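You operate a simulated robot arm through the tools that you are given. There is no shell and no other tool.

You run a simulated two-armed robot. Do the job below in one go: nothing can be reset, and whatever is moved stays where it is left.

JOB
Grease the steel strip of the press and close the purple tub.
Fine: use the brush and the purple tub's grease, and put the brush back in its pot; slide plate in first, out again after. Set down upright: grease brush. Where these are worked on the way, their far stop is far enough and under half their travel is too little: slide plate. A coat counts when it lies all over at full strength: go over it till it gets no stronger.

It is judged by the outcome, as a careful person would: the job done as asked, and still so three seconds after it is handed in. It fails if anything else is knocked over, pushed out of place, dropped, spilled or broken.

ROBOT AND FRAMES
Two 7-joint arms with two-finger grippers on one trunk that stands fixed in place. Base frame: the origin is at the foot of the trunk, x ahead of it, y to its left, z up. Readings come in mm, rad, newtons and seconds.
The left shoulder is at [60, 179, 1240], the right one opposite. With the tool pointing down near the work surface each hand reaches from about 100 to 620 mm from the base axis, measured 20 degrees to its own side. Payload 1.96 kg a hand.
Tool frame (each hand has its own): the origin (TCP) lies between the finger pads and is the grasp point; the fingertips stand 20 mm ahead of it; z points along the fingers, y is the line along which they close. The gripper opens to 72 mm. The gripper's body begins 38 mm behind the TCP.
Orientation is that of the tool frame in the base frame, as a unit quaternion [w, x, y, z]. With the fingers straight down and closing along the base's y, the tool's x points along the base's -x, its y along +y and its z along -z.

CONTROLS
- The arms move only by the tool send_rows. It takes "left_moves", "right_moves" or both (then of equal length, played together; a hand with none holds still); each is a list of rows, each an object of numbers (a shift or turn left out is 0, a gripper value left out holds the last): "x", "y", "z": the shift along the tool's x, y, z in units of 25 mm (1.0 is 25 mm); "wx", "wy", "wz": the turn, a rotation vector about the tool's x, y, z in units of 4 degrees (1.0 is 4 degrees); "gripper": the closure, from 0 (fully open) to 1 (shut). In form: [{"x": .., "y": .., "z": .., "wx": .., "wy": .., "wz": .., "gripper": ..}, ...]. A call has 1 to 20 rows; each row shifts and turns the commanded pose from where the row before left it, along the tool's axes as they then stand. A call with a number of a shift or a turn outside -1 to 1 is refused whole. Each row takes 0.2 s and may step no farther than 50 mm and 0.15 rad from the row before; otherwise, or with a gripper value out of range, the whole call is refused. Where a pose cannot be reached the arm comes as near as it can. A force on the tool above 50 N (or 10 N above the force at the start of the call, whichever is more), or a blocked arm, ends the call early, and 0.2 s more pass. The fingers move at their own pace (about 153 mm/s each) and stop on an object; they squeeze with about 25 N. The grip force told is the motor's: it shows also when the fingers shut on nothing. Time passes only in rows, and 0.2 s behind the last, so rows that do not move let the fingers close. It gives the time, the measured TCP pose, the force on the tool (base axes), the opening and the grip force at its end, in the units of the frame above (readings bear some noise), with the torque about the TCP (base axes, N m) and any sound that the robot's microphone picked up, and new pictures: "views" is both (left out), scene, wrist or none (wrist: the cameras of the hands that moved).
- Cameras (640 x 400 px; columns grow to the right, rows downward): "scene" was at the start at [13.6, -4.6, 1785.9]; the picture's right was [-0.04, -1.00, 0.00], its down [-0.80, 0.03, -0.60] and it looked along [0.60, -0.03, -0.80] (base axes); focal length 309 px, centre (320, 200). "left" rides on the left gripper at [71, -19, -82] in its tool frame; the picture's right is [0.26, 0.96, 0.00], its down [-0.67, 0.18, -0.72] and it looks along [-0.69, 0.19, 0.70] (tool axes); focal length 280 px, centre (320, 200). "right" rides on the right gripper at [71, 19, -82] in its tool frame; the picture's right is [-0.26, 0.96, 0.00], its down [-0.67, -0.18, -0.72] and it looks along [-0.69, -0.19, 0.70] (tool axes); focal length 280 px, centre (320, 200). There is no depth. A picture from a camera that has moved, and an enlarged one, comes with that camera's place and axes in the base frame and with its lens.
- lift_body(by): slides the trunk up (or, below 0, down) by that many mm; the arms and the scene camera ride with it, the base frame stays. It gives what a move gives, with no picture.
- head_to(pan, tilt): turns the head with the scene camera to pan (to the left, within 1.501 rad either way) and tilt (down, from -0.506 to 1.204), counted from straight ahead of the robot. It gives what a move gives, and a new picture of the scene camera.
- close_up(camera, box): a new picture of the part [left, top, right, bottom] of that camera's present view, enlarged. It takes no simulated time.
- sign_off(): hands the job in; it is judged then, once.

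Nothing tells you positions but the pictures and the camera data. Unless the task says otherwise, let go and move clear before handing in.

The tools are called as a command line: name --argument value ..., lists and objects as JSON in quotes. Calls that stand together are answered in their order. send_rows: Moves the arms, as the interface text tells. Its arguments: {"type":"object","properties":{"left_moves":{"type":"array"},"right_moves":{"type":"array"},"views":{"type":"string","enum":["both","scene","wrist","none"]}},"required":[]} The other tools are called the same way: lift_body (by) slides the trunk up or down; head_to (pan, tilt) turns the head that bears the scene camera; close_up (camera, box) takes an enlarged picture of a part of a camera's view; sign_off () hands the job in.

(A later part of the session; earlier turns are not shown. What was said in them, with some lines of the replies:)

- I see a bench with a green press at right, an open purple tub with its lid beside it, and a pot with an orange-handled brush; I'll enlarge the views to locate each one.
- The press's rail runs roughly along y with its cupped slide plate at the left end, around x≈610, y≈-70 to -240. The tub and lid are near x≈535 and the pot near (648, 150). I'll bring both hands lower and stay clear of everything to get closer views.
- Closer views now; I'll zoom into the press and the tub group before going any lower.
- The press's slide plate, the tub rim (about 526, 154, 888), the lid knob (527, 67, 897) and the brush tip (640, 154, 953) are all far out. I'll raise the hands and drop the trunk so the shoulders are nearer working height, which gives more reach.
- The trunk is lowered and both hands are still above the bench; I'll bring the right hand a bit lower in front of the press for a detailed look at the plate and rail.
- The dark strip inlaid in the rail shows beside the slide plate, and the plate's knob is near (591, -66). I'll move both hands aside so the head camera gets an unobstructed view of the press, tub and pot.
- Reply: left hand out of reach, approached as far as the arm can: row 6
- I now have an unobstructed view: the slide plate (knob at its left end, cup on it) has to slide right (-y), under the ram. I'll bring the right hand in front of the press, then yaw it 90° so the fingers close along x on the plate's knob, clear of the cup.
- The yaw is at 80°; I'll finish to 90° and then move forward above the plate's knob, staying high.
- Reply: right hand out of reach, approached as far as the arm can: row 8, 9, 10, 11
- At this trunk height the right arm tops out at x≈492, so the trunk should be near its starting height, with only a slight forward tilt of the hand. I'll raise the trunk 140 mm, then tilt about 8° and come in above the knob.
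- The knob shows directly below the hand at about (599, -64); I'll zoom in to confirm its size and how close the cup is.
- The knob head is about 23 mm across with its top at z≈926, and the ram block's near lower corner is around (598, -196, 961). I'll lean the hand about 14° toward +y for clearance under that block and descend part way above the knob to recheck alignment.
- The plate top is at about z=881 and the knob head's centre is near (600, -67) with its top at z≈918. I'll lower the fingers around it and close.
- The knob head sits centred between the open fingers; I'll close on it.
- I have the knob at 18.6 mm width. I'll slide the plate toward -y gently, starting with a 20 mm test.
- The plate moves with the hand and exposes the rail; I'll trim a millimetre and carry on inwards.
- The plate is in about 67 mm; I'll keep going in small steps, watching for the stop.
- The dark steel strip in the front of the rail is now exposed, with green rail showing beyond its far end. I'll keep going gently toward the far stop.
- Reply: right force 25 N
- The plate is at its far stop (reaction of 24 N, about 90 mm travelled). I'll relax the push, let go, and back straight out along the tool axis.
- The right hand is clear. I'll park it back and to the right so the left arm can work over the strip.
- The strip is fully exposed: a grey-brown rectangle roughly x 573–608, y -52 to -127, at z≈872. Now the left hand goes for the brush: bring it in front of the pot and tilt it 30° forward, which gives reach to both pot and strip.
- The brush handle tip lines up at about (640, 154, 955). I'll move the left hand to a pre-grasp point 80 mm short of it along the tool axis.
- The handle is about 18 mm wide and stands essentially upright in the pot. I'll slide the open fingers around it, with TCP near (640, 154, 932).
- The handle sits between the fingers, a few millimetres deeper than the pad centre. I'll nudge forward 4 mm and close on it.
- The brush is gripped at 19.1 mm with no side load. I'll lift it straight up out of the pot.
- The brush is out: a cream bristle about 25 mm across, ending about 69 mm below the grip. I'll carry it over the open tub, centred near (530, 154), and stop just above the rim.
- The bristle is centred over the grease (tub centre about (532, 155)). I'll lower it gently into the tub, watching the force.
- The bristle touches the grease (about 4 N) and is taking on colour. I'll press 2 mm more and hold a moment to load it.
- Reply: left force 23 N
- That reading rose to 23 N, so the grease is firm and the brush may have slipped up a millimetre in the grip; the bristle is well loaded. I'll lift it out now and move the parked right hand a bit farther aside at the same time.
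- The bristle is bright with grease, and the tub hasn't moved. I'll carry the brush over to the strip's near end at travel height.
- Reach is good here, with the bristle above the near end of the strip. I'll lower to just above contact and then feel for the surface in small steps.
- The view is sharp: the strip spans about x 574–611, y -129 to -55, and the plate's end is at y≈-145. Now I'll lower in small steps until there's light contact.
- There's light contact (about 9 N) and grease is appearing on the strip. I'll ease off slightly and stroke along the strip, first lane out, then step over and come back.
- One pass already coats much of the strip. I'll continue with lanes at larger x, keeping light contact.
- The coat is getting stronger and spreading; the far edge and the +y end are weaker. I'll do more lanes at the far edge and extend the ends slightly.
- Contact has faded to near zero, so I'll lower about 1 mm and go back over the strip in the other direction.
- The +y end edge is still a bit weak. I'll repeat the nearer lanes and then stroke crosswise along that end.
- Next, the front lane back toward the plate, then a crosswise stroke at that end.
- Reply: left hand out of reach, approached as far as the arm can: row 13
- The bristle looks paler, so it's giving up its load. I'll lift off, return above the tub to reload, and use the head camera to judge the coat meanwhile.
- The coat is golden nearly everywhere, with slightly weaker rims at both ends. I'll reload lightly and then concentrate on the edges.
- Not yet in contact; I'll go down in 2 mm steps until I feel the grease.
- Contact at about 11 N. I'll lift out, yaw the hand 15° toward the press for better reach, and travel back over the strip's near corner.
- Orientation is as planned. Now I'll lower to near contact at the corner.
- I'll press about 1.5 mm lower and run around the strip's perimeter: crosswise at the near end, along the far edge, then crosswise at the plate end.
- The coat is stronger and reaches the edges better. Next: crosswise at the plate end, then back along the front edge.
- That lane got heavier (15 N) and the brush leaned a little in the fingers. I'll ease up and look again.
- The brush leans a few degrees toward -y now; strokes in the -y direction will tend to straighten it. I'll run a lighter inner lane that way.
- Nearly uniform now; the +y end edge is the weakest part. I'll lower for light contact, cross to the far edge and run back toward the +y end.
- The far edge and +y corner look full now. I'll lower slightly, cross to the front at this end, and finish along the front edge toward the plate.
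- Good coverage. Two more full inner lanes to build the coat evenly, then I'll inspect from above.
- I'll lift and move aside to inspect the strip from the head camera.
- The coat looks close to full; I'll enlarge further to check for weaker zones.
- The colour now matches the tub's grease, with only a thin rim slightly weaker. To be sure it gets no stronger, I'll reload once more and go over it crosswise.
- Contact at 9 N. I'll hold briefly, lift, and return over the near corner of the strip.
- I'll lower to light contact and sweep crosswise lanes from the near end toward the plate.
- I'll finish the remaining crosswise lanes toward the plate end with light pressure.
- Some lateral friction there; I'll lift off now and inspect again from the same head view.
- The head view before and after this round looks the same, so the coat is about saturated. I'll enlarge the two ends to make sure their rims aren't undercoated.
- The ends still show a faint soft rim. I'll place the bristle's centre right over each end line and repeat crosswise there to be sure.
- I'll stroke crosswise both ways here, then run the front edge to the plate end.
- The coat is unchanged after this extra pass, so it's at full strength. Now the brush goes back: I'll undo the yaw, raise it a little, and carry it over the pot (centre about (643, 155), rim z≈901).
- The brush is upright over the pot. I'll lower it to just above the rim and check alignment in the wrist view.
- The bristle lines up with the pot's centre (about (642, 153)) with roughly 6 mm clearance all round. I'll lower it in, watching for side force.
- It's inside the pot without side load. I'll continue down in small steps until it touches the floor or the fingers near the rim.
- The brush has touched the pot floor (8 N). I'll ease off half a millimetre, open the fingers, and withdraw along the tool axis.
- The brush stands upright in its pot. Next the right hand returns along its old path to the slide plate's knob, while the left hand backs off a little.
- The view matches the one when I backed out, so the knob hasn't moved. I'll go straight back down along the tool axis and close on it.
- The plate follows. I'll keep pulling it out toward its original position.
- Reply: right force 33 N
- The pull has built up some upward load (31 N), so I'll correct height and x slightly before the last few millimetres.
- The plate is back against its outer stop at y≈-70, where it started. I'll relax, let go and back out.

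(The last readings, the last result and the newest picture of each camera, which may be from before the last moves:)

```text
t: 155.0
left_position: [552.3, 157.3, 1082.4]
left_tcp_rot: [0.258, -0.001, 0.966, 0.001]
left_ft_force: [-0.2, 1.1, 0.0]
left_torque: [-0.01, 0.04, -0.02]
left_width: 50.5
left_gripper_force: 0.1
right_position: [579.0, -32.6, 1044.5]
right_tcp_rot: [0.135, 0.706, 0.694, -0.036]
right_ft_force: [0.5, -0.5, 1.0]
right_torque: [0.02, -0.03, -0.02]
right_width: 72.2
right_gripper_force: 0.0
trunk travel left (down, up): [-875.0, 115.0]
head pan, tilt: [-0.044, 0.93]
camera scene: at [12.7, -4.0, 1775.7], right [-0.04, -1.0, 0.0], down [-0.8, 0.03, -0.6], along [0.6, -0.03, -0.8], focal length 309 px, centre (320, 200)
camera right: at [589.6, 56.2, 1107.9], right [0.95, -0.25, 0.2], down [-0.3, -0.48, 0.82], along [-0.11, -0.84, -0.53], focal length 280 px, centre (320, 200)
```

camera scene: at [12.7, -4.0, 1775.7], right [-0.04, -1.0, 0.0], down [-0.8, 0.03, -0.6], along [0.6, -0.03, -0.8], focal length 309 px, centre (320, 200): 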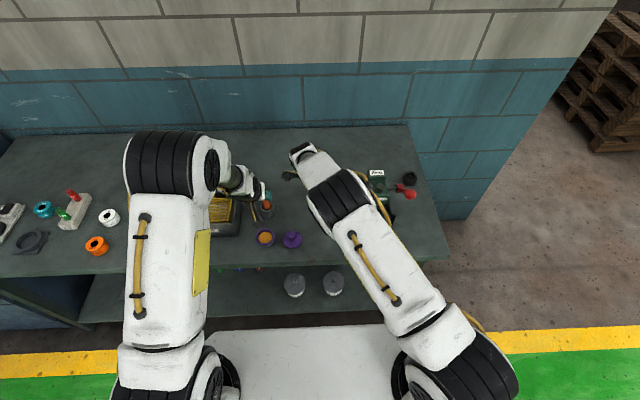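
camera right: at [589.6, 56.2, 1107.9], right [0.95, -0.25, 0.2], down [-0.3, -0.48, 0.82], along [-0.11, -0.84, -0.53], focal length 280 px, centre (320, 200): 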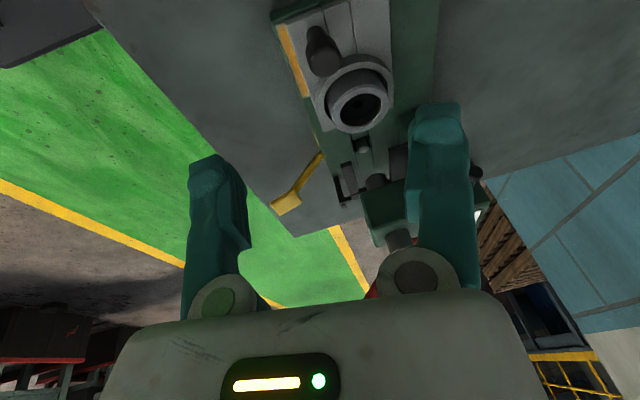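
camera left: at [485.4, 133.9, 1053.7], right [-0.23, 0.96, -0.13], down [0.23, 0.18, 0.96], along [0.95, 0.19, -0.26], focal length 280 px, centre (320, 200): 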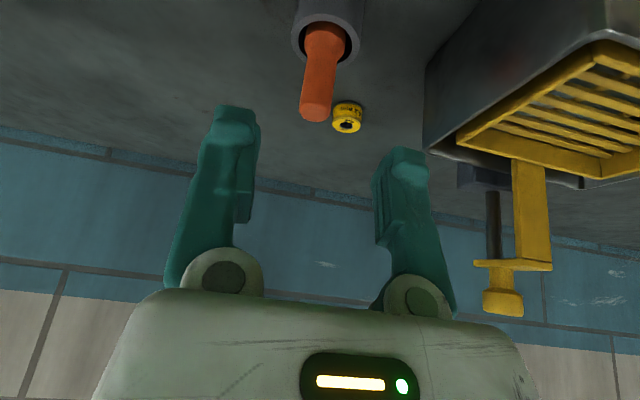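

The plate is back out and the press looks as before. I'll park the right hand again, straighten the left hand to vertical, and bring it above the lid's knob.

send_rows --right_moves '[{"y": -1, "z": -0.2}, {"y": -1, "z": -0.2}, {"y": -1, "z": -0.2}, {"y": -1, "z": -0.2}, {"y": -1, "z": -0.2}, {"y": -1, "z": -0.2}, {"y": -1, "z": -0.2}, {"y": -1, "z": -0.2}, {"x": -1}, {"x": -1}, {"x": -1}, {"x": -1}, {"x": -1}, {"x": -1}, {"x": -1}, {"x": -1}, {"x": -1}, {"x": -1}]' --left_moves '[{"wy": 0.9375}, {"wy": 0.9375}, {"wy": 0.9375}, {"wy": 0.9375}, {"wy": 0.9375}, {"wy": 0.9375}, {"wy": 0.9375}, {"wy": 0.9375}, {}, {}, {}, {}, {"x": 0.24, "y": -0.905, "z": 0.8}, {"x": 0.24, "y": -0.905, "z": 0.8}, {"x": 0.24, "y": -0.905, "z": 0.8}, {"x": 0.24, "y": -0.905, "z": 0.8}, {}, {}]' --views "both"

close_up --camera "left" --box '[240, 0, 480, 180]'

close_up --camera "scene" --box '[310, 170, 430, 250]'

```text
t: 158.8
left_position: [527.1, 62.5, 1001.1]
left_tcp_rot: [0.0, -0.001, 1.0, 0.0]
left_ft_force: [0.0, 0.1, -1.1]
left_torque: [0.01, -0.01, 0.0]
left_width: 50.5
left_gripper_force: 0.1
right_position: [368.8, -269.1, 1113.4]
right_tcp_rot: [0.135, 0.706, 0.694, -0.037]
right_ft_force: [0.8, -0.1, 0.1]
right_torque: [0.0, -0.03, 0.02]
right_width: 72.0
right_gripper_force: 0.2
trunk travel left (down, up): [-875.0, 115.0]
head pan, tilt: [-0.044, 0.93]
camera scene: at [13.3, -5.8, 1775.7], right [-0.04, -1.0, 0.0], down [-0.8, 0.04, -0.6], along [0.6, -0.03, -0.8], focal length 309 px, centre (320, 200)
camera right: at [379.2, -179.5, 1176.6], right [0.95, -0.25, 0.2], down [-0.3, -0.48, 0.82], along [-0.11, -0.84, -0.53], focal length 280 px, centre (320, 200)
camera left: at [455.9, 42.9, 1082.9], right [-0.26, 0.96, 0.0], down [0.67, 0.18, 0.72], along [0.69, 0.19, -0.7], focal length 280 px, centre (320, 200)
```

scene: 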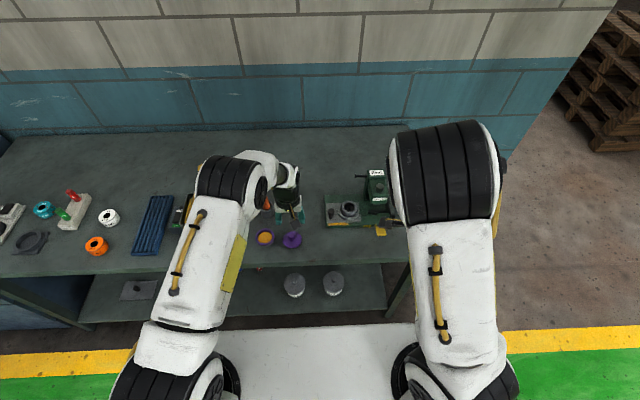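
right: 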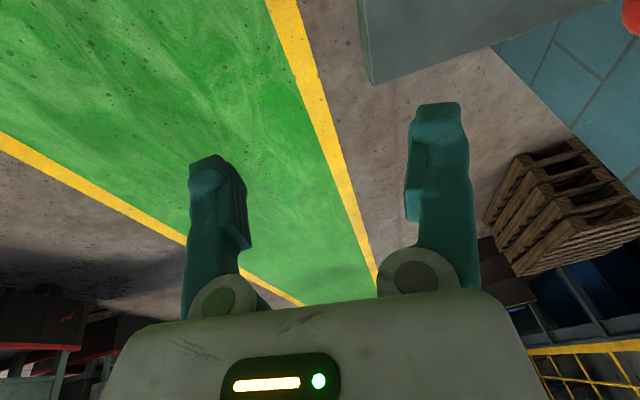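
left: 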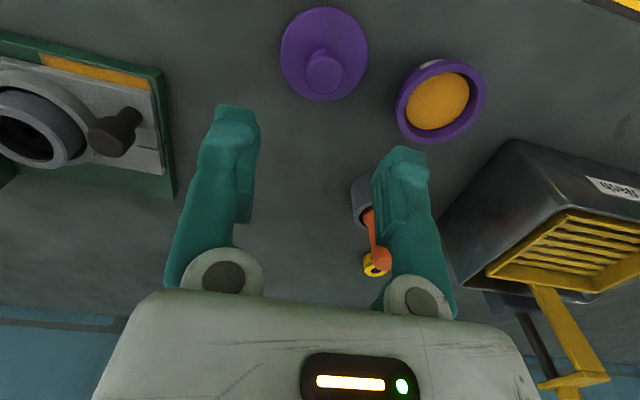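

```text
2.22 times, centred on (360, 90) of left
camera zoom: at [455.9, 42.9, 1082.9], right [-0.26, 0.96, 0.0], down [0.67, 0.18, 0.72], along [0.69, 0.19, -0.7], focal length 623 px, centre (231, 444)
```

zoom: 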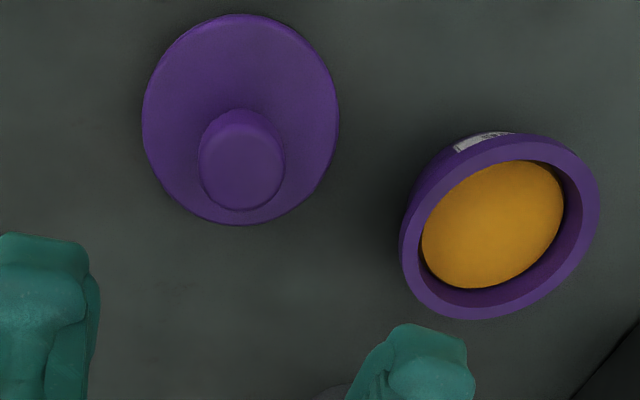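

```text
5.00 times, centred on (370, 210) of scene
camera zoom: at [13.3, -5.8, 1775.7], right [-0.04, -1.0, 0.0], down [-0.8, 0.04, -0.6], along [0.6, -0.03, -0.8], focal length 1545 px, centre (70, 150)
```

zoom: 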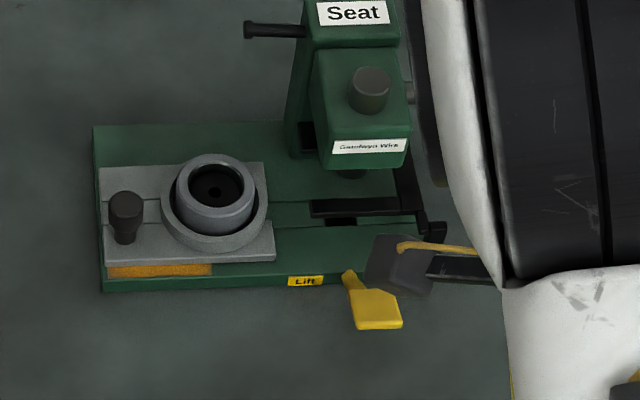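

The press is restored with the plate out. The lid's knob is at about (528, 65) with its top near z≈900, so I'll lower the vertical left hand over it.

send_rows --left_moves '[{"x": -0.02, "y": 0.11, "z": 0.9}, {"z": 0.9}, {"z": 0.9}, {"z": 0.9}, {}]' --views "wrist"

close_up --camera "left" --box '[200, 60, 440, 240]'

```text
t: 160.0
left_position: [527.6, 67.9, 912.4]
left_tcp_rot: [-0.001, 0.0, 1.0, 0.0]
left_ft_force: [-0.1, -0.4, -1.1]
left_torque: [0.01, -0.01, 0.01]
left_width: 50.6
left_gripper_force: 0.1
right_position: [368.3, -268.4, 1112.1]
right_tcp_rot: [0.135, 0.705, 0.695, -0.037]
right_ft_force: [-0.7, 0.0, -0.1]
right_torque: [-0.02, 0.0, 0.0]
right_width: 71.9
right_gripper_force: 0.1
trunk travel left (down, up): [-875.0, 115.0]
head pan, tilt: [-0.044, 0.93]
camera left: at [456.2, 46.9, 993.4], right [-0.26, 0.96, 0.0], down [0.67, 0.18, 0.72], along [0.69, 0.19, -0.7], focal length 280 px, centre (320, 200)
```

left: 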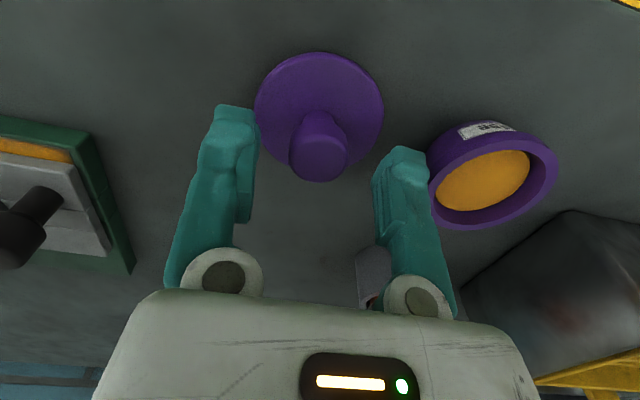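

```text
2.22 times, centred on (320, 150) of left
camera zoom: at [456.2, 46.9, 993.4], right [-0.26, 0.96, 0.0], down [0.67, 0.18, 0.72], along [0.69, 0.19, -0.7], focal length 623 px, centre (320, 311)
```

zoom: 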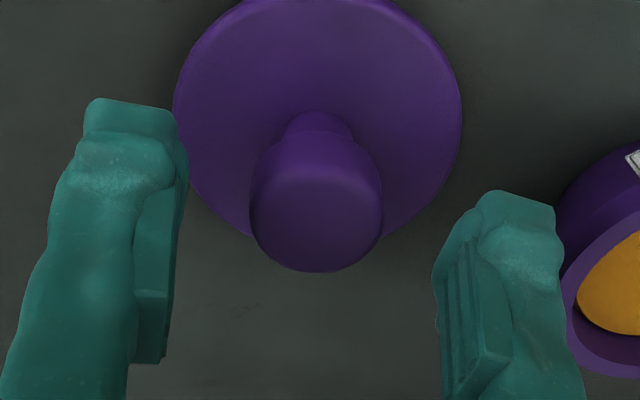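

The knob is centred between the fingers at (528.6, 65.5) with its top at z≈896. I'll lower about 14 mm and close.

send_rows --left_moves '[{"x": -0.03, "z": 0.3}, {"z": 0.26}, {}]' --views "none"

close_up --camera "left" --box '[200, 60, 440, 240]'

```text
t: 160.8
left_position: [529.1, 67.2, 898.2]
left_tcp_rot: [0.0, 0.0, 1.0, 0.0]
left_ft_force: [0.0, 0.4, -0.2]
left_torque: [0.0, 0.02, 0.0]
left_width: 50.2
left_gripper_force: 0.0
right_position: [368.7, -268.9, 1111.9]
right_tcp_rot: [0.134, 0.705, 0.695, -0.037]
right_ft_force: [-0.4, -0.3, 0.0]
right_torque: [-0.04, -0.01, 0.0]
right_width: 72.2
right_gripper_force: 0.1
trunk travel left (down, up): [-875.0, 115.0]
head pan, tilt: [-0.044, 0.93]
```

```text
2.22 times, centred on (320, 150) of left
camera zoom: at [457.7, 46.4, 980.1], right [-0.26, 0.96, 0.0], down [0.67, 0.18, 0.72], along [0.69, 0.19, -0.7], focal length 623 px, centre (320, 311)
```

zoom: 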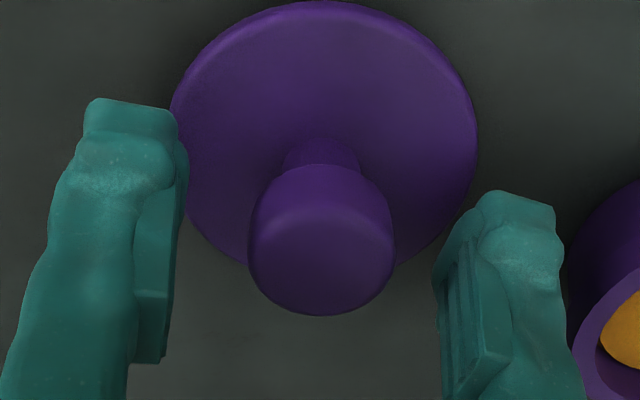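

send_rows --left_moves '[{"z": 0.08}, {"gripper": 1}, {"gripper": 1}, {"gripper": 1}, {"gripper": 1}]' --views "none"

close_up --camera "left" --box '[200, 60, 440, 240]'

```text
t: 162.0
left_position: [530.1, 67.6, 897.2]
left_tcp_rot: [0.0, 0.0, 1.0, 0.0]
left_ft_force: [0.3, 0.7, -0.9]
left_torque: [0.02, -0.02, 0.01]
left_width: 18.1
left_gripper_force: 25.3
right_position: [370.1, -269.0, 1113.9]
right_tcp_rot: [0.135, 0.706, 0.694, -0.037]
right_ft_force: [-0.1, 0.3, 0.9]
right_torque: [-0.01, -0.01, 0.02]
right_width: 71.9
right_gripper_force: 0.0
trunk travel left (down, up): [-875.0, 115.0]
head pan, tilt: [-0.044, 0.93]
```

```text
2.22 times, centred on (320, 150) of left
camera zoom: at [457.6, 46.8, 978.1], right [-0.26, 0.96, 0.0], down [0.67, 0.18, 0.72], along [0.69, 0.19, -0.7], focal length 623 px, centre (320, 311)
```

zoom: 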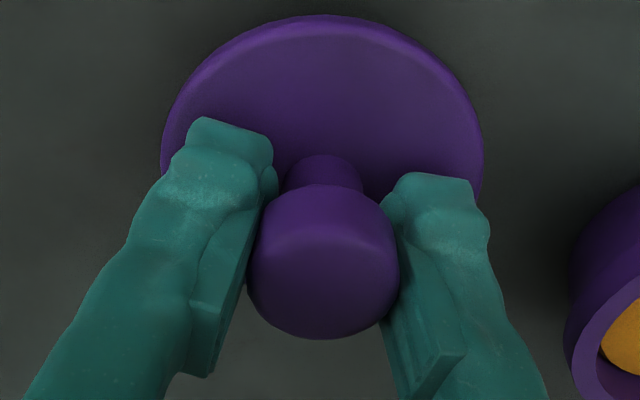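

The lid's knob is gripped. I'll lift it 50 mm, check that it's level, then move it over the tub.

send_rows --left_moves '[{"z": -0.4}, {"z": -0.8}, {"z": -0.8}, {}]' --views "both"

close_up --camera "left" --box '[200, 40, 560, 240]'

close_up --camera "scene" --box '[230, 190, 330, 260]'

```text
t: 163.0
left_position: [530.1, 67.5, 946.8]
left_tcp_rot: [0.0, 0.0, 1.0, 0.0]
left_ft_force: [-0.2, 0.2, 0.2]
left_torque: [0.04, -0.02, 0.0]
left_width: 17.6
left_gripper_force: 25.4
right_position: [369.3, -267.8, 1113.9]
right_tcp_rot: [0.134, 0.706, 0.694, -0.037]
right_ft_force: [-0.6, 0.4, -0.2]
right_torque: [-0.01, 0.0, 0.01]
right_width: 72.1
right_gripper_force: 0.1
trunk travel left (down, up): [-875.0, 115.0]
head pan, tilt: [-0.044, 0.93]
camera scene: at [13.8, -4.6, 1775.7], right [-0.04, -1.0, 0.0], down [-0.8, 0.03, -0.6], along [0.6, -0.03, -0.8], focal length 309 px, centre (320, 200)
camera left: at [458.2, 47.5, 1027.8], right [-0.26, 0.96, 0.0], down [0.67, 0.18, 0.72], along [0.69, 0.19, -0.7], focal length 280 px, centre (320, 200)
```

scene: 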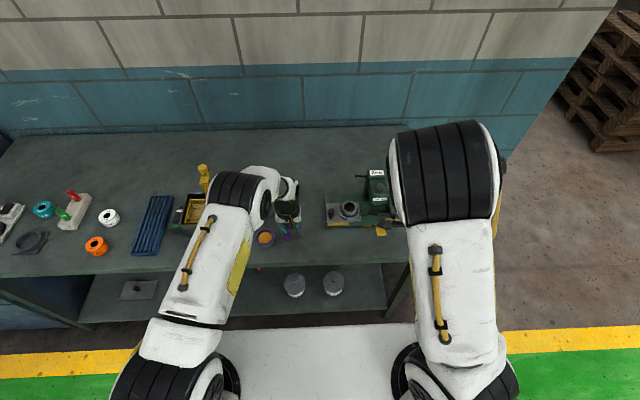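
left: 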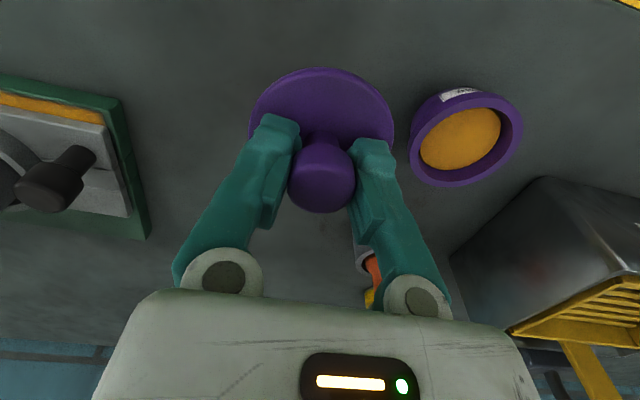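

```text
1.78 times, centred on (380, 140) of left
camera zoom: at [458.2, 47.5, 1027.8], right [-0.26, 0.96, 0.0], down [0.67, 0.18, 0.72], along [0.69, 0.19, -0.7], focal length 498 px, centre (213, 307)
```

zoom: 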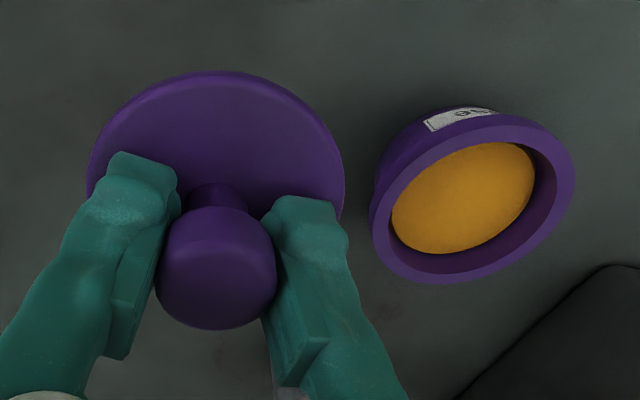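

```text
5.71 times, centred on (280, 225) of scene
camera zoom: at [13.8, -4.6, 1775.7], right [-0.04, -1.0, 0.0], down [-0.8, 0.03, -0.6], along [0.6, -0.03, -0.8], focal length 1765 px, centre (549, 57)
```

zoom: 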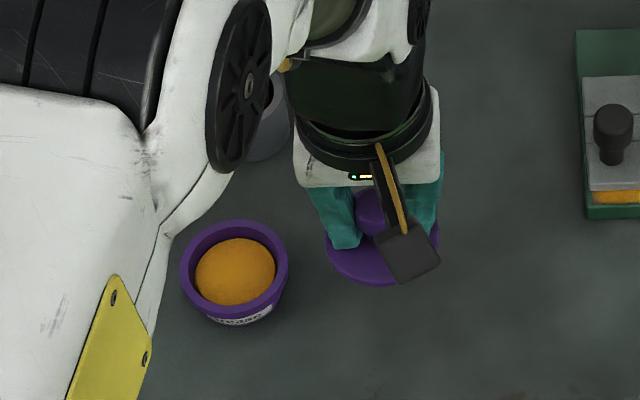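

The lid hangs level from the knob. I'll move it across until it's above the tub's centre, about 20 mm above the rim.

send_rows --left_moves '[{"x": -0.043, "y": 0.885}, {"x": -0.043, "y": 0.885}, {"x": -0.043, "y": 0.885}, {"x": -0.043, "y": 0.885}, {}]' --views "wrist"

close_up --camera "left" --box '[200, 40, 440, 240]'

close_up --camera "scene" --box '[230, 200, 310, 260]'

```text
t: 164.2
left_position: [534.9, 156.1, 945.9]
left_tcp_rot: [0.0, 0.0, 1.0, 0.0]
left_ft_force: [0.3, 0.1, -0.1]
left_torque: [0.02, -0.03, -0.03]
left_width: 17.5
left_gripper_force: 25.1
right_position: [369.7, -269.1, 1112.5]
right_tcp_rot: [0.135, 0.706, 0.695, -0.037]
right_ft_force: [-0.7, 0.4, 0.8]
right_torque: [-0.01, 0.03, 0.02]
right_width: 72.0
right_gripper_force: 0.0
trunk travel left (down, up): [-875.0, 115.0]
head pan, tilt: [-0.044, 0.93]
camera left: at [463.3, 135.5, 1028.4], right [-0.26, 0.96, 0.0], down [0.67, 0.18, 0.72], along [0.69, 0.19, -0.7], focal length 280 px, centre (320, 200)
```

left: 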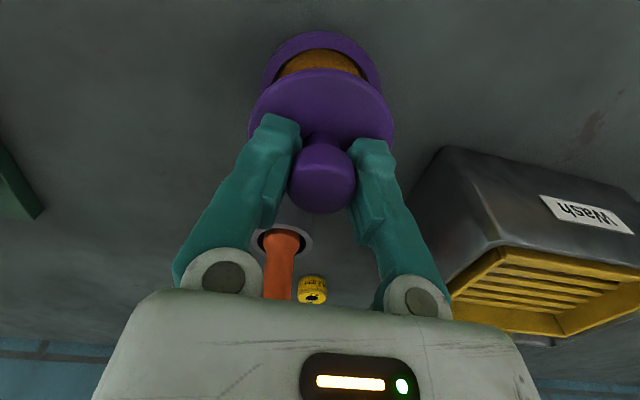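

```text
2.00 times, centred on (320, 140) of left
camera zoom: at [463.3, 135.5, 1028.4], right [-0.26, 0.96, 0.0], down [0.67, 0.18, 0.72], along [0.69, 0.19, -0.7], focal length 561 px, centre (320, 320)
```

zoom: 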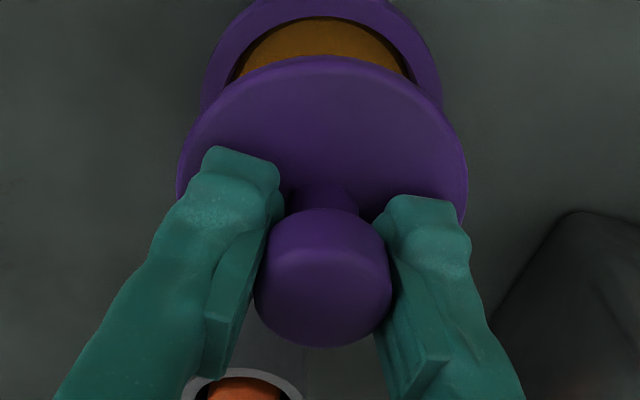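

```text
6.67 times, centred on (270, 230) of scene
camera zoom: at [13.6, -5.2, 1775.7], right [-0.04, -1.0, 0.0], down [-0.8, 0.03, -0.6], along [0.6, -0.03, -0.8], focal length 2060 px, centre (653, 0)
```

zoom: 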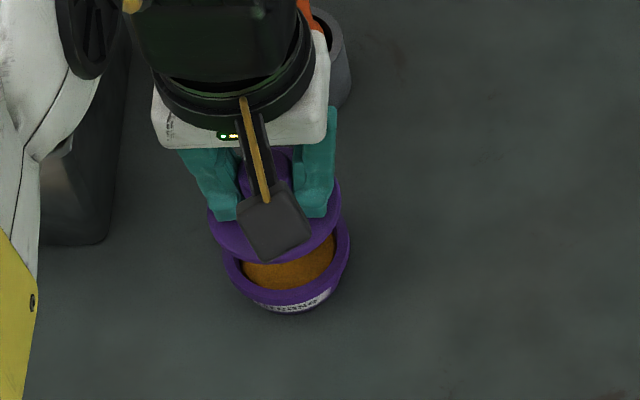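

close_up --camera "left" --box '[240, 10, 400, 110]'

```text
4.00 times, centred on (320, 60) of left
camera zoom: at [463.3, 135.5, 1028.4], right [-0.26, 0.96, 0.0], down [0.67, 0.18, 0.72], along [0.69, 0.19, -0.7], focal length 1122 px, centre (320, 760)
```

zoom: 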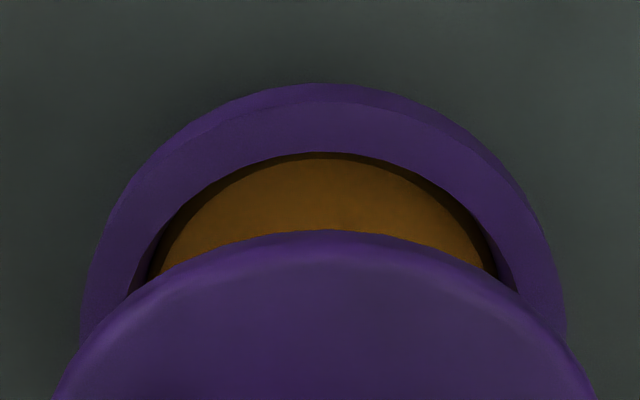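

The lid is about a millimetre too far forward relative to the tub rim. I'll shift back slightly and lower to just above the rim.

send_rows --left_moves '[{"x": 0.048, "z": 0.36}, {"z": 0.36}, {}]' --views "wrist"

close_up --camera "left" --box '[240, 40, 400, 140]'

close_up --camera "scene" --box '[240, 215, 296, 250]'

```text
t: 165.0
left_position: [533.3, 155.2, 931.0]
left_tcp_rot: [0.0, 0.0, 1.0, 0.0]
left_ft_force: [0.0, -0.5, -0.3]
left_torque: [-0.02, -0.01, 0.02]
left_width: 17.3
left_gripper_force: 25.0
right_position: [368.6, -268.9, 1113.9]
right_tcp_rot: [0.135, 0.706, 0.694, -0.038]
right_ft_force: [0.6, -0.3, -0.3]
right_torque: [-0.04, -0.03, 0.0]
right_width: 71.9
right_gripper_force: 0.1
trunk travel left (down, up): [-875.0, 115.0]
head pan, tilt: [-0.044, 0.93]
camera left: at [461.6, 135.6, 1010.9], right [-0.26, 0.96, 0.0], down [0.67, 0.18, 0.72], along [0.69, 0.19, -0.7], focal length 280 px, centre (320, 200)
```

left: 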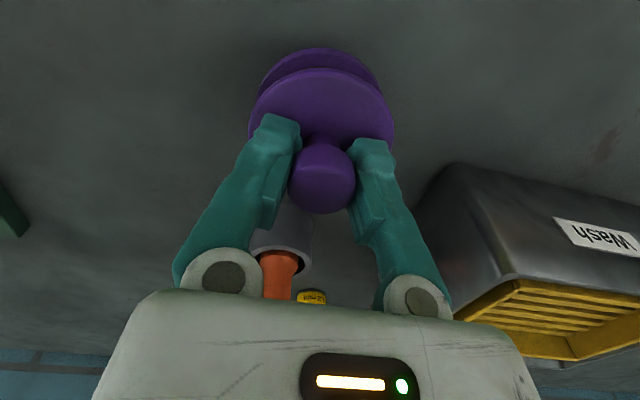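

```text
4.00 times, centred on (320, 90) of left
camera zoom: at [461.6, 135.6, 1010.9], right [-0.26, 0.96, 0.0], down [0.67, 0.18, 0.72], along [0.69, 0.19, -0.7], focal length 1122 px, centre (320, 640)
```

zoom: 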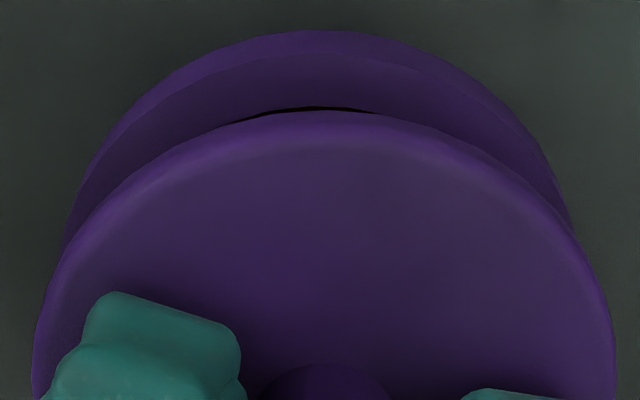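

```text
11.43 times, centred on (268, 232) of scene
camera zoom: at [13.4, -4.6, 1775.7], right [-0.04, -1.0, 0.0], down [-0.8, 0.03, -0.6], along [0.6, -0.03, -0.8], focal length 3530 px, centre (914, -171)
```

zoom: 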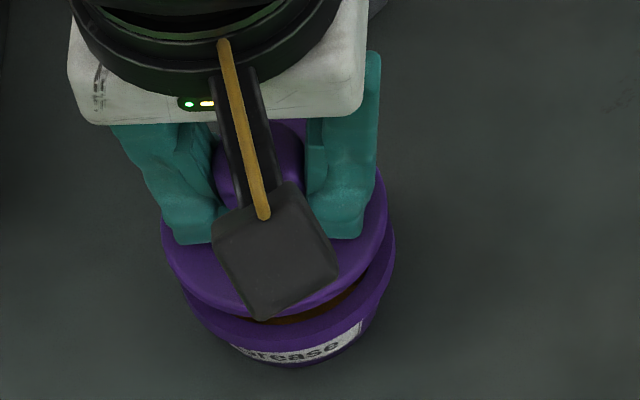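

The lid and tub outlines now agree to within about half a millimetre. I'll lower in small steps and watch the force.

send_rows --left_moves '[{"y": -0.016, "z": 0.1}, {"z": 0.1}, {"z": 0.06}, {}]' --views "none"

close_up --camera "left" --box '[240, 40, 400, 140]'

```text
t: 166.0
left_position: [532.6, 156.0, 923.1]
left_tcp_rot: [0.0, 0.0, 1.0, 0.0]
left_ft_force: [-1.1, -0.6, -1.0]
left_torque: [-0.03, 0.0, -0.02]
left_width: 17.4
left_gripper_force: 25.0
right_position: [368.7, -268.9, 1112.8]
right_tcp_rot: [0.135, 0.706, 0.694, -0.038]
right_ft_force: [0.3, 0.7, -0.7]
right_torque: [-0.03, -0.01, -0.03]
right_width: 72.2
right_gripper_force: 0.0
trunk travel left (down, up): [-875.0, 115.0]
head pan, tilt: [-0.044, 0.93]
```

```text
4.00 times, centred on (320, 90) of left
camera zoom: at [461.2, 135.4, 1004.0], right [-0.26, 0.96, 0.0], down [0.67, 0.18, 0.72], along [0.69, 0.19, -0.7], focal length 1122 px, centre (320, 640)
```

zoom: 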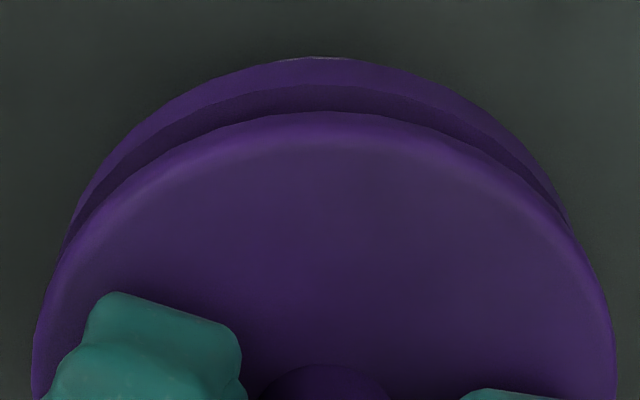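

send_rows --left_moves '[{"z": 0.08}, {"z": 0.08}, {}]' --views "none"

close_up --camera "left" --box '[240, 40, 400, 140]'

```text
t: 166.8
left_position: [531.5, 156.7, 918.0]
left_tcp_rot: [0.0, -0.001, 1.0, -0.001]
left_ft_force: [0.4, -0.4, -0.3]
left_torque: [-0.01, -0.01, 0.02]
left_width: 17.3
left_gripper_force: 25.1
right_position: [369.3, -267.8, 1114.3]
right_tcp_rot: [0.135, 0.705, 0.695, -0.038]
right_ft_force: [0.4, -0.7, -0.4]
right_torque: [0.03, 0.01, -0.02]
right_width: 72.1
right_gripper_force: 0.1
trunk travel left (down, up): [-875.0, 115.0]
head pan, tilt: [-0.044, 0.93]
```

```text
4.00 times, centred on (320, 90) of left
camera zoom: at [461.0, 135.5, 1000.0], right [-0.26, 0.96, 0.0], down [0.67, 0.18, 0.72], along [0.69, 0.19, -0.7], focal length 1122 px, centre (320, 640)
```

zoom: 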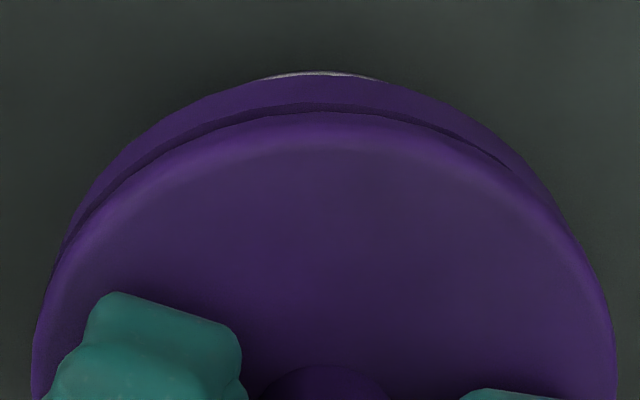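

The lid is nearly on the rim and well centred; I'll continue down until it seats.

send_rows --left_moves '[{"z": 0.06}, {"z": 0.06}, {}]' --views "none"

close_up --camera "left" --box '[240, 40, 400, 140]'

```text
t: 167.6
left_position: [532.7, 155.4, 915.8]
left_tcp_rot: [0.002, 0.001, 1.0, 0.0]
left_ft_force: [2.5, 1.9, 15.4]
left_torque: [0.05, -0.04, -0.08]
left_width: 17.0
left_gripper_force: 24.8
right_position: [368.6, -268.1, 1113.2]
right_tcp_rot: [0.136, 0.706, 0.695, -0.037]
right_ft_force: [0.9, 0.2, -0.2]
right_torque: [0.03, 0.01, 0.02]
right_width: 71.9
right_gripper_force: 0.0
trunk travel left (down, up): [-875.0, 115.0]
head pan, tilt: [-0.044, 0.93]
```

```text
4.00 times, centred on (320, 90) of left
camera zoom: at [460.5, 135.2, 997.6], right [-0.26, 0.96, 0.0], down [0.67, 0.18, 0.72], along [0.69, 0.19, -0.7], focal length 1122 px, centre (320, 640)
```

zoom: 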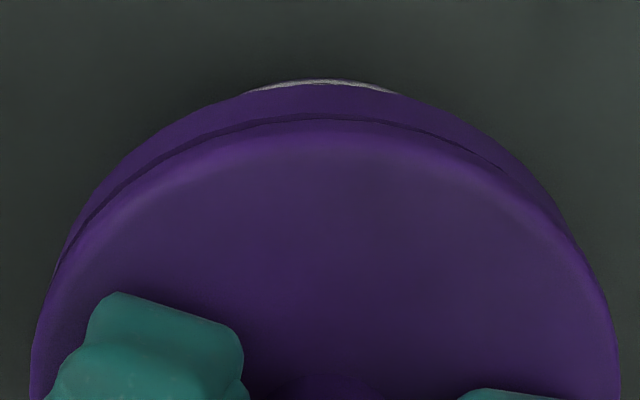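

Contact at 15 N with the lid's edge on the rim. I'll press a touch more to make sure it's seated, then check from the head camera.

send_rows --left_moves '[{"z": 0.05}, {}, {}]' --views "wrist"

close_up --camera "left" --box '[240, 40, 400, 140]'

close_up --camera "scene" --box '[240, 215, 296, 250]'

```text
t: 168.4
left_position: [532.1, 155.7, 914.6]
left_tcp_rot: [0.003, 0.0, 1.0, 0.0]
left_ft_force: [7.6, 4.0, 27.4]
left_torque: [0.06, -0.11, -0.04]
left_width: 16.5
left_gripper_force: 25.3
right_position: [367.8, -268.2, 1114.4]
right_tcp_rot: [0.135, 0.706, 0.694, -0.036]
right_ft_force: [-0.1, 0.5, -0.2]
right_torque: [0.0, -0.02, -0.05]
right_width: 72.4
right_gripper_force: 0.0
trunk travel left (down, up): [-875.0, 115.0]
head pan, tilt: [-0.044, 0.93]
camera left: at [459.9, 134.9, 996.7], right [-0.26, 0.96, 0.0], down [0.67, 0.18, 0.72], along [0.69, 0.19, -0.7], focal length 280 px, centre (320, 200)
```

left: 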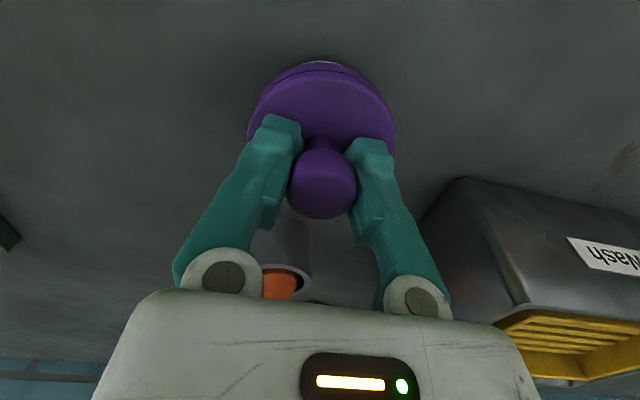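

```text
4.00 times, centred on (320, 90) of left
camera zoom: at [459.9, 134.9, 996.7], right [-0.26, 0.96, 0.0], down [0.67, 0.18, 0.72], along [0.69, 0.19, -0.7], focal length 1122 px, centre (320, 640)
```

zoom: 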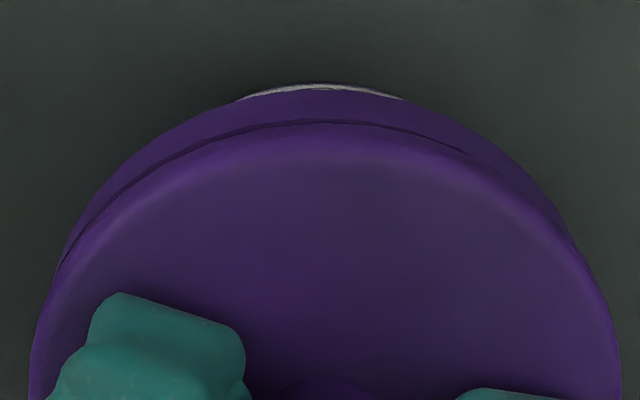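

```text
11.43 times, centred on (268, 232) of scene
camera zoom: at [10.5, -5.1, 1775.9], right [-0.04, -1.0, 0.0], down [-0.8, 0.03, -0.6], along [0.6, -0.03, -0.8], focal length 3530 px, centre (914, -171)
```

zoom: 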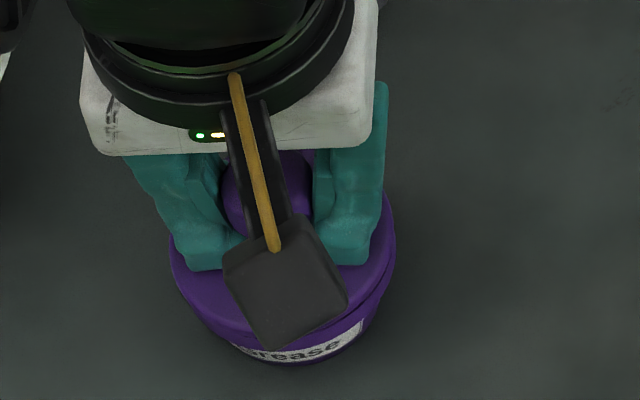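

The lid stops firmly at 27 N. I'll relieve the pressure, let go, lift clear and inspect how it sits.

send_rows --left_moves '[{"z": -0.06}, {"gripper": 0.3}, {"gripper": 0.3}, {"gripper": 0.3}, {"z": -0.5}, {"z": -1}, {"z": -1}, {"z": -1}, {"x": 0.8, "z": -0.5}, {"x": 0.8}, {"x": 0.8}, {"x": 0.8}]' --views "both"

close_up --camera "scene" --box '[240, 215, 296, 250]'

close_up --camera "left" --box '[220, 60, 440, 200]'

```text
t: 171.0
left_position: [451.5, 155.1, 1014.3]
left_tcp_rot: [0.001, 0.0, 1.0, 0.0]
left_ft_force: [-0.2, 0.2, 0.5]
left_torque: [-0.02, -0.04, -0.01]
left_width: 50.4
left_gripper_force: 0.1
right_position: [368.2, -267.5, 1113.2]
right_tcp_rot: [0.136, 0.706, 0.695, -0.036]
right_ft_force: [-1.2, 0.5, -0.5]
right_torque: [0.01, 0.0, -0.01]
right_width: 72.2
right_gripper_force: 0.0
trunk travel left (down, up): [-875.0, 115.0]
head pan, tilt: [-0.044, 0.93]
camera scene: at [12.2, -4.8, 1775.7], right [-0.04, -1.0, 0.0], down [-0.8, 0.03, -0.6], along [0.6, -0.03, -0.8], focal length 309 px, centre (320, 200)
camera left: at [379.7, 134.8, 1096.7], right [-0.26, 0.96, 0.0], down [0.67, 0.18, 0.72], along [0.69, 0.19, -0.7], focal length 280 px, centre (320, 200)
```

scene: 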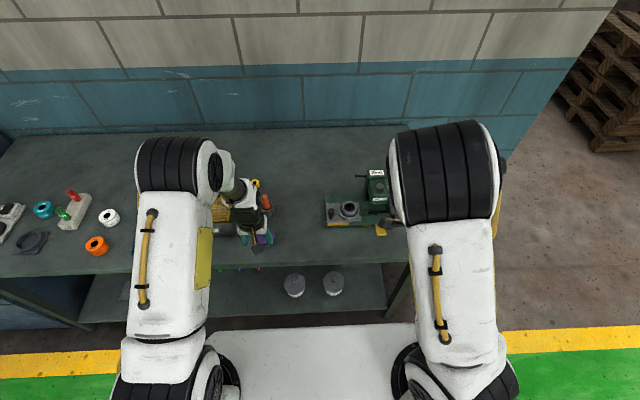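
left: 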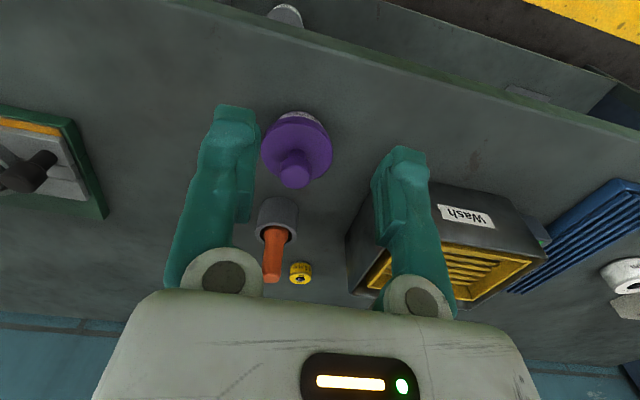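

```text
11.43 times, centred on (268, 232) of scene
camera zoom: at [12.2, -4.8, 1775.7], right [-0.04, -1.0, 0.0], down [-0.8, 0.03, -0.6], along [0.6, -0.03, -0.8], focal length 3530 px, centre (914, -171)
```

zoom: 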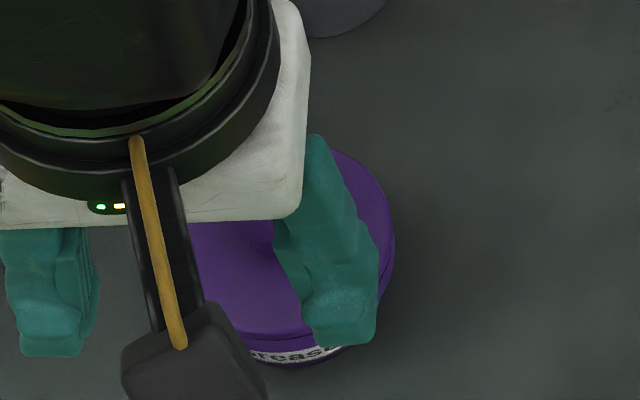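

```text
2.86 times, centred on (330, 130) of left
camera zoom: at [379.7, 134.8, 1096.7], right [-0.26, 0.96, 0.0], down [0.67, 0.18, 0.72], along [0.69, 0.19, -0.7], focal length 801 px, centre (291, 400)
```

zoom: 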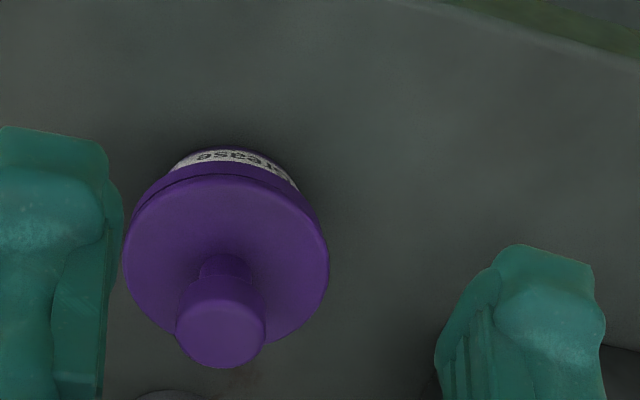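

The lid sits flat on the tub. I'll pull the left hand back clear and make a final check of everything from the head camera.

send_rows --left_moves '[{"x": 0.9, "y": 0.3, "z": -0.5}, {"x": 0.9, "y": 0.9, "z": -0.5}, {"x": 0.9, "y": 0.9, "z": -0.5}, {"x": 0.9, "y": 0.9, "z": -0.3}, {"x": 0.5, "y": 0.9}, {"y": 0.9}, {"y": 0.9}]' --right_moves '[{"x": -0.9}, {"x": -0.9}, {"x": -0.9}, {"x": -0.9}, {}, {}, {}]' --views "scene"

close_up --camera "scene" --box '[240, 180, 310, 250]'

close_up --camera "scene" --box '[310, 160, 430, 250]'

close_up --camera "scene" --box '[250, 222, 282, 248]'

```text
t: 172.6
left_position: [348.2, 297.9, 1061.4]
left_tcp_rot: [0.0, 0.0, 1.0, -0.001]
left_ft_force: [0.8, 0.0, 0.4]
left_torque: [0.0, 0.0, -0.05]
left_width: 50.5
left_gripper_force: 0.1
right_position: [365.0, -354.7, 1136.8]
right_tcp_rot: [0.135, 0.706, 0.695, -0.037]
right_ft_force: [-0.6, 0.5, -0.3]
right_torque: [-0.02, 0.0, 0.02]
right_width: 72.1
right_gripper_force: 0.0
trunk travel left (down, up): [-875.0, 115.0]
head pan, tilt: [-0.044, 0.93]
camera scene: at [13.0, -4.0, 1775.7], right [-0.04, -1.0, 0.0], down [-0.8, 0.03, -0.6], along [0.6, -0.03, -0.8], focal length 309 px, centre (320, 200)
```

scene: 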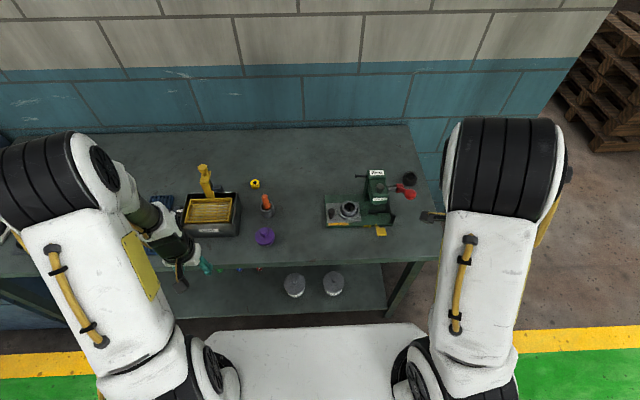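

```text
5.71 times, centred on (275, 215) of scene
camera zoom: at [13.0, -4.0, 1775.7], right [-0.04, -1.0, 0.0], down [-0.8, 0.03, -0.6], along [0.6, -0.03, -0.8], focal length 1765 px, centre (577, 114)
```

zoom: 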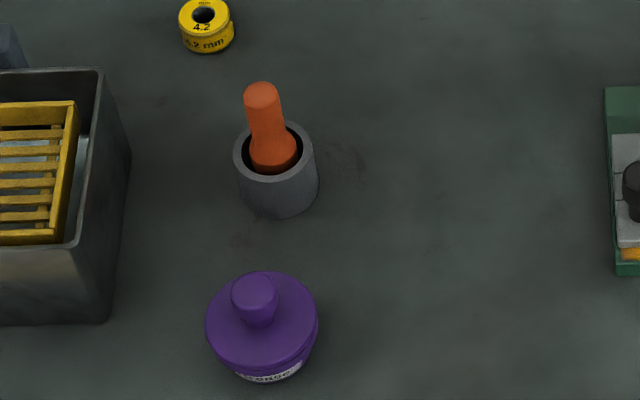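

```text
4.44 times, centred on (370, 205) of scene
camera zoom: at [13.0, -4.0, 1775.7], right [-0.04, -1.0, 0.0], down [-0.8, 0.03, -0.6], along [0.6, -0.03, -0.8], focal length 1373 px, centre (98, 178)
```

zoom: 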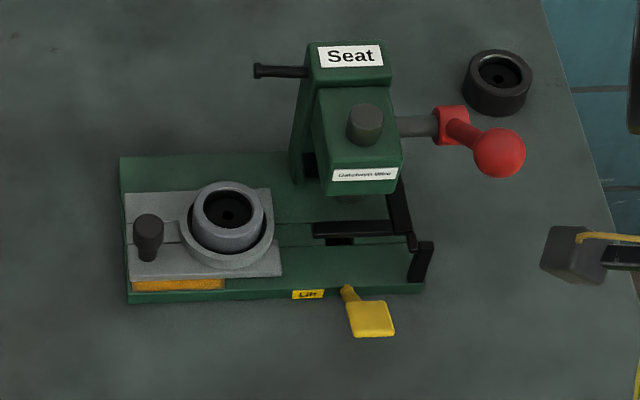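

```text
15.38 times, centred on (266, 235) of scene
camera zoom: at [13.0, -4.0, 1775.7], right [-0.04, -1.0, 0.0], down [-0.8, 0.03, -0.6], along [0.6, -0.03, -0.8], focal length 4753 px, centre (1151, -338)
```

zoom: 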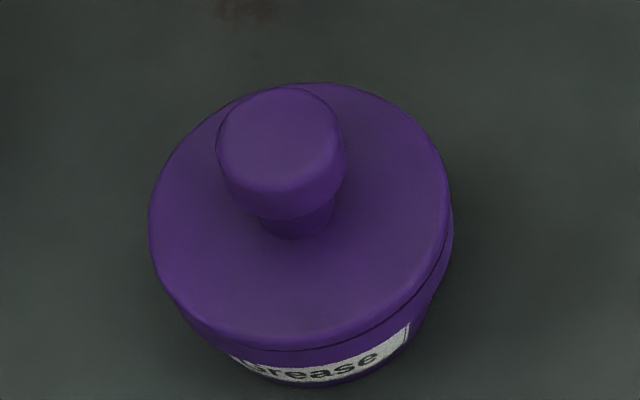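

Everything is in place: the strip is coated, the slide plate is back out, the brush stands upright in its pot, and the lid sits level on the purple tub. Both hands are empty and clear, so I'm handing in the job.

sign_off

```text
The job is handed in.
```

The steel strip is greased, the purple tub is closed, and I've handed the job in. I don't have the judge's result.

- **Slide plate:** I slid it in to its far stop, about 90 mm, and after greasing pulled it back out to where it started.
- **Strip:** I coated it with the brush and the purple tub's grease, loading the brush three times. The last round of strokes made no visible difference. A faint darker rim still shows along the strip's two short ends. It didn't change with extra strokes, so I took it for shading, but I couldn't confirm that.
- **Brush:** It is back in its pot, standing upright, bristles down.
- **Purple tub:** The lid is on and looks level in the camera view. It held firm at about 27 N of downward pressure. It sits about 1 mm off centre on the rim.

I saw nothing else knocked over or moved. Both hands are empty and clear of the bench.
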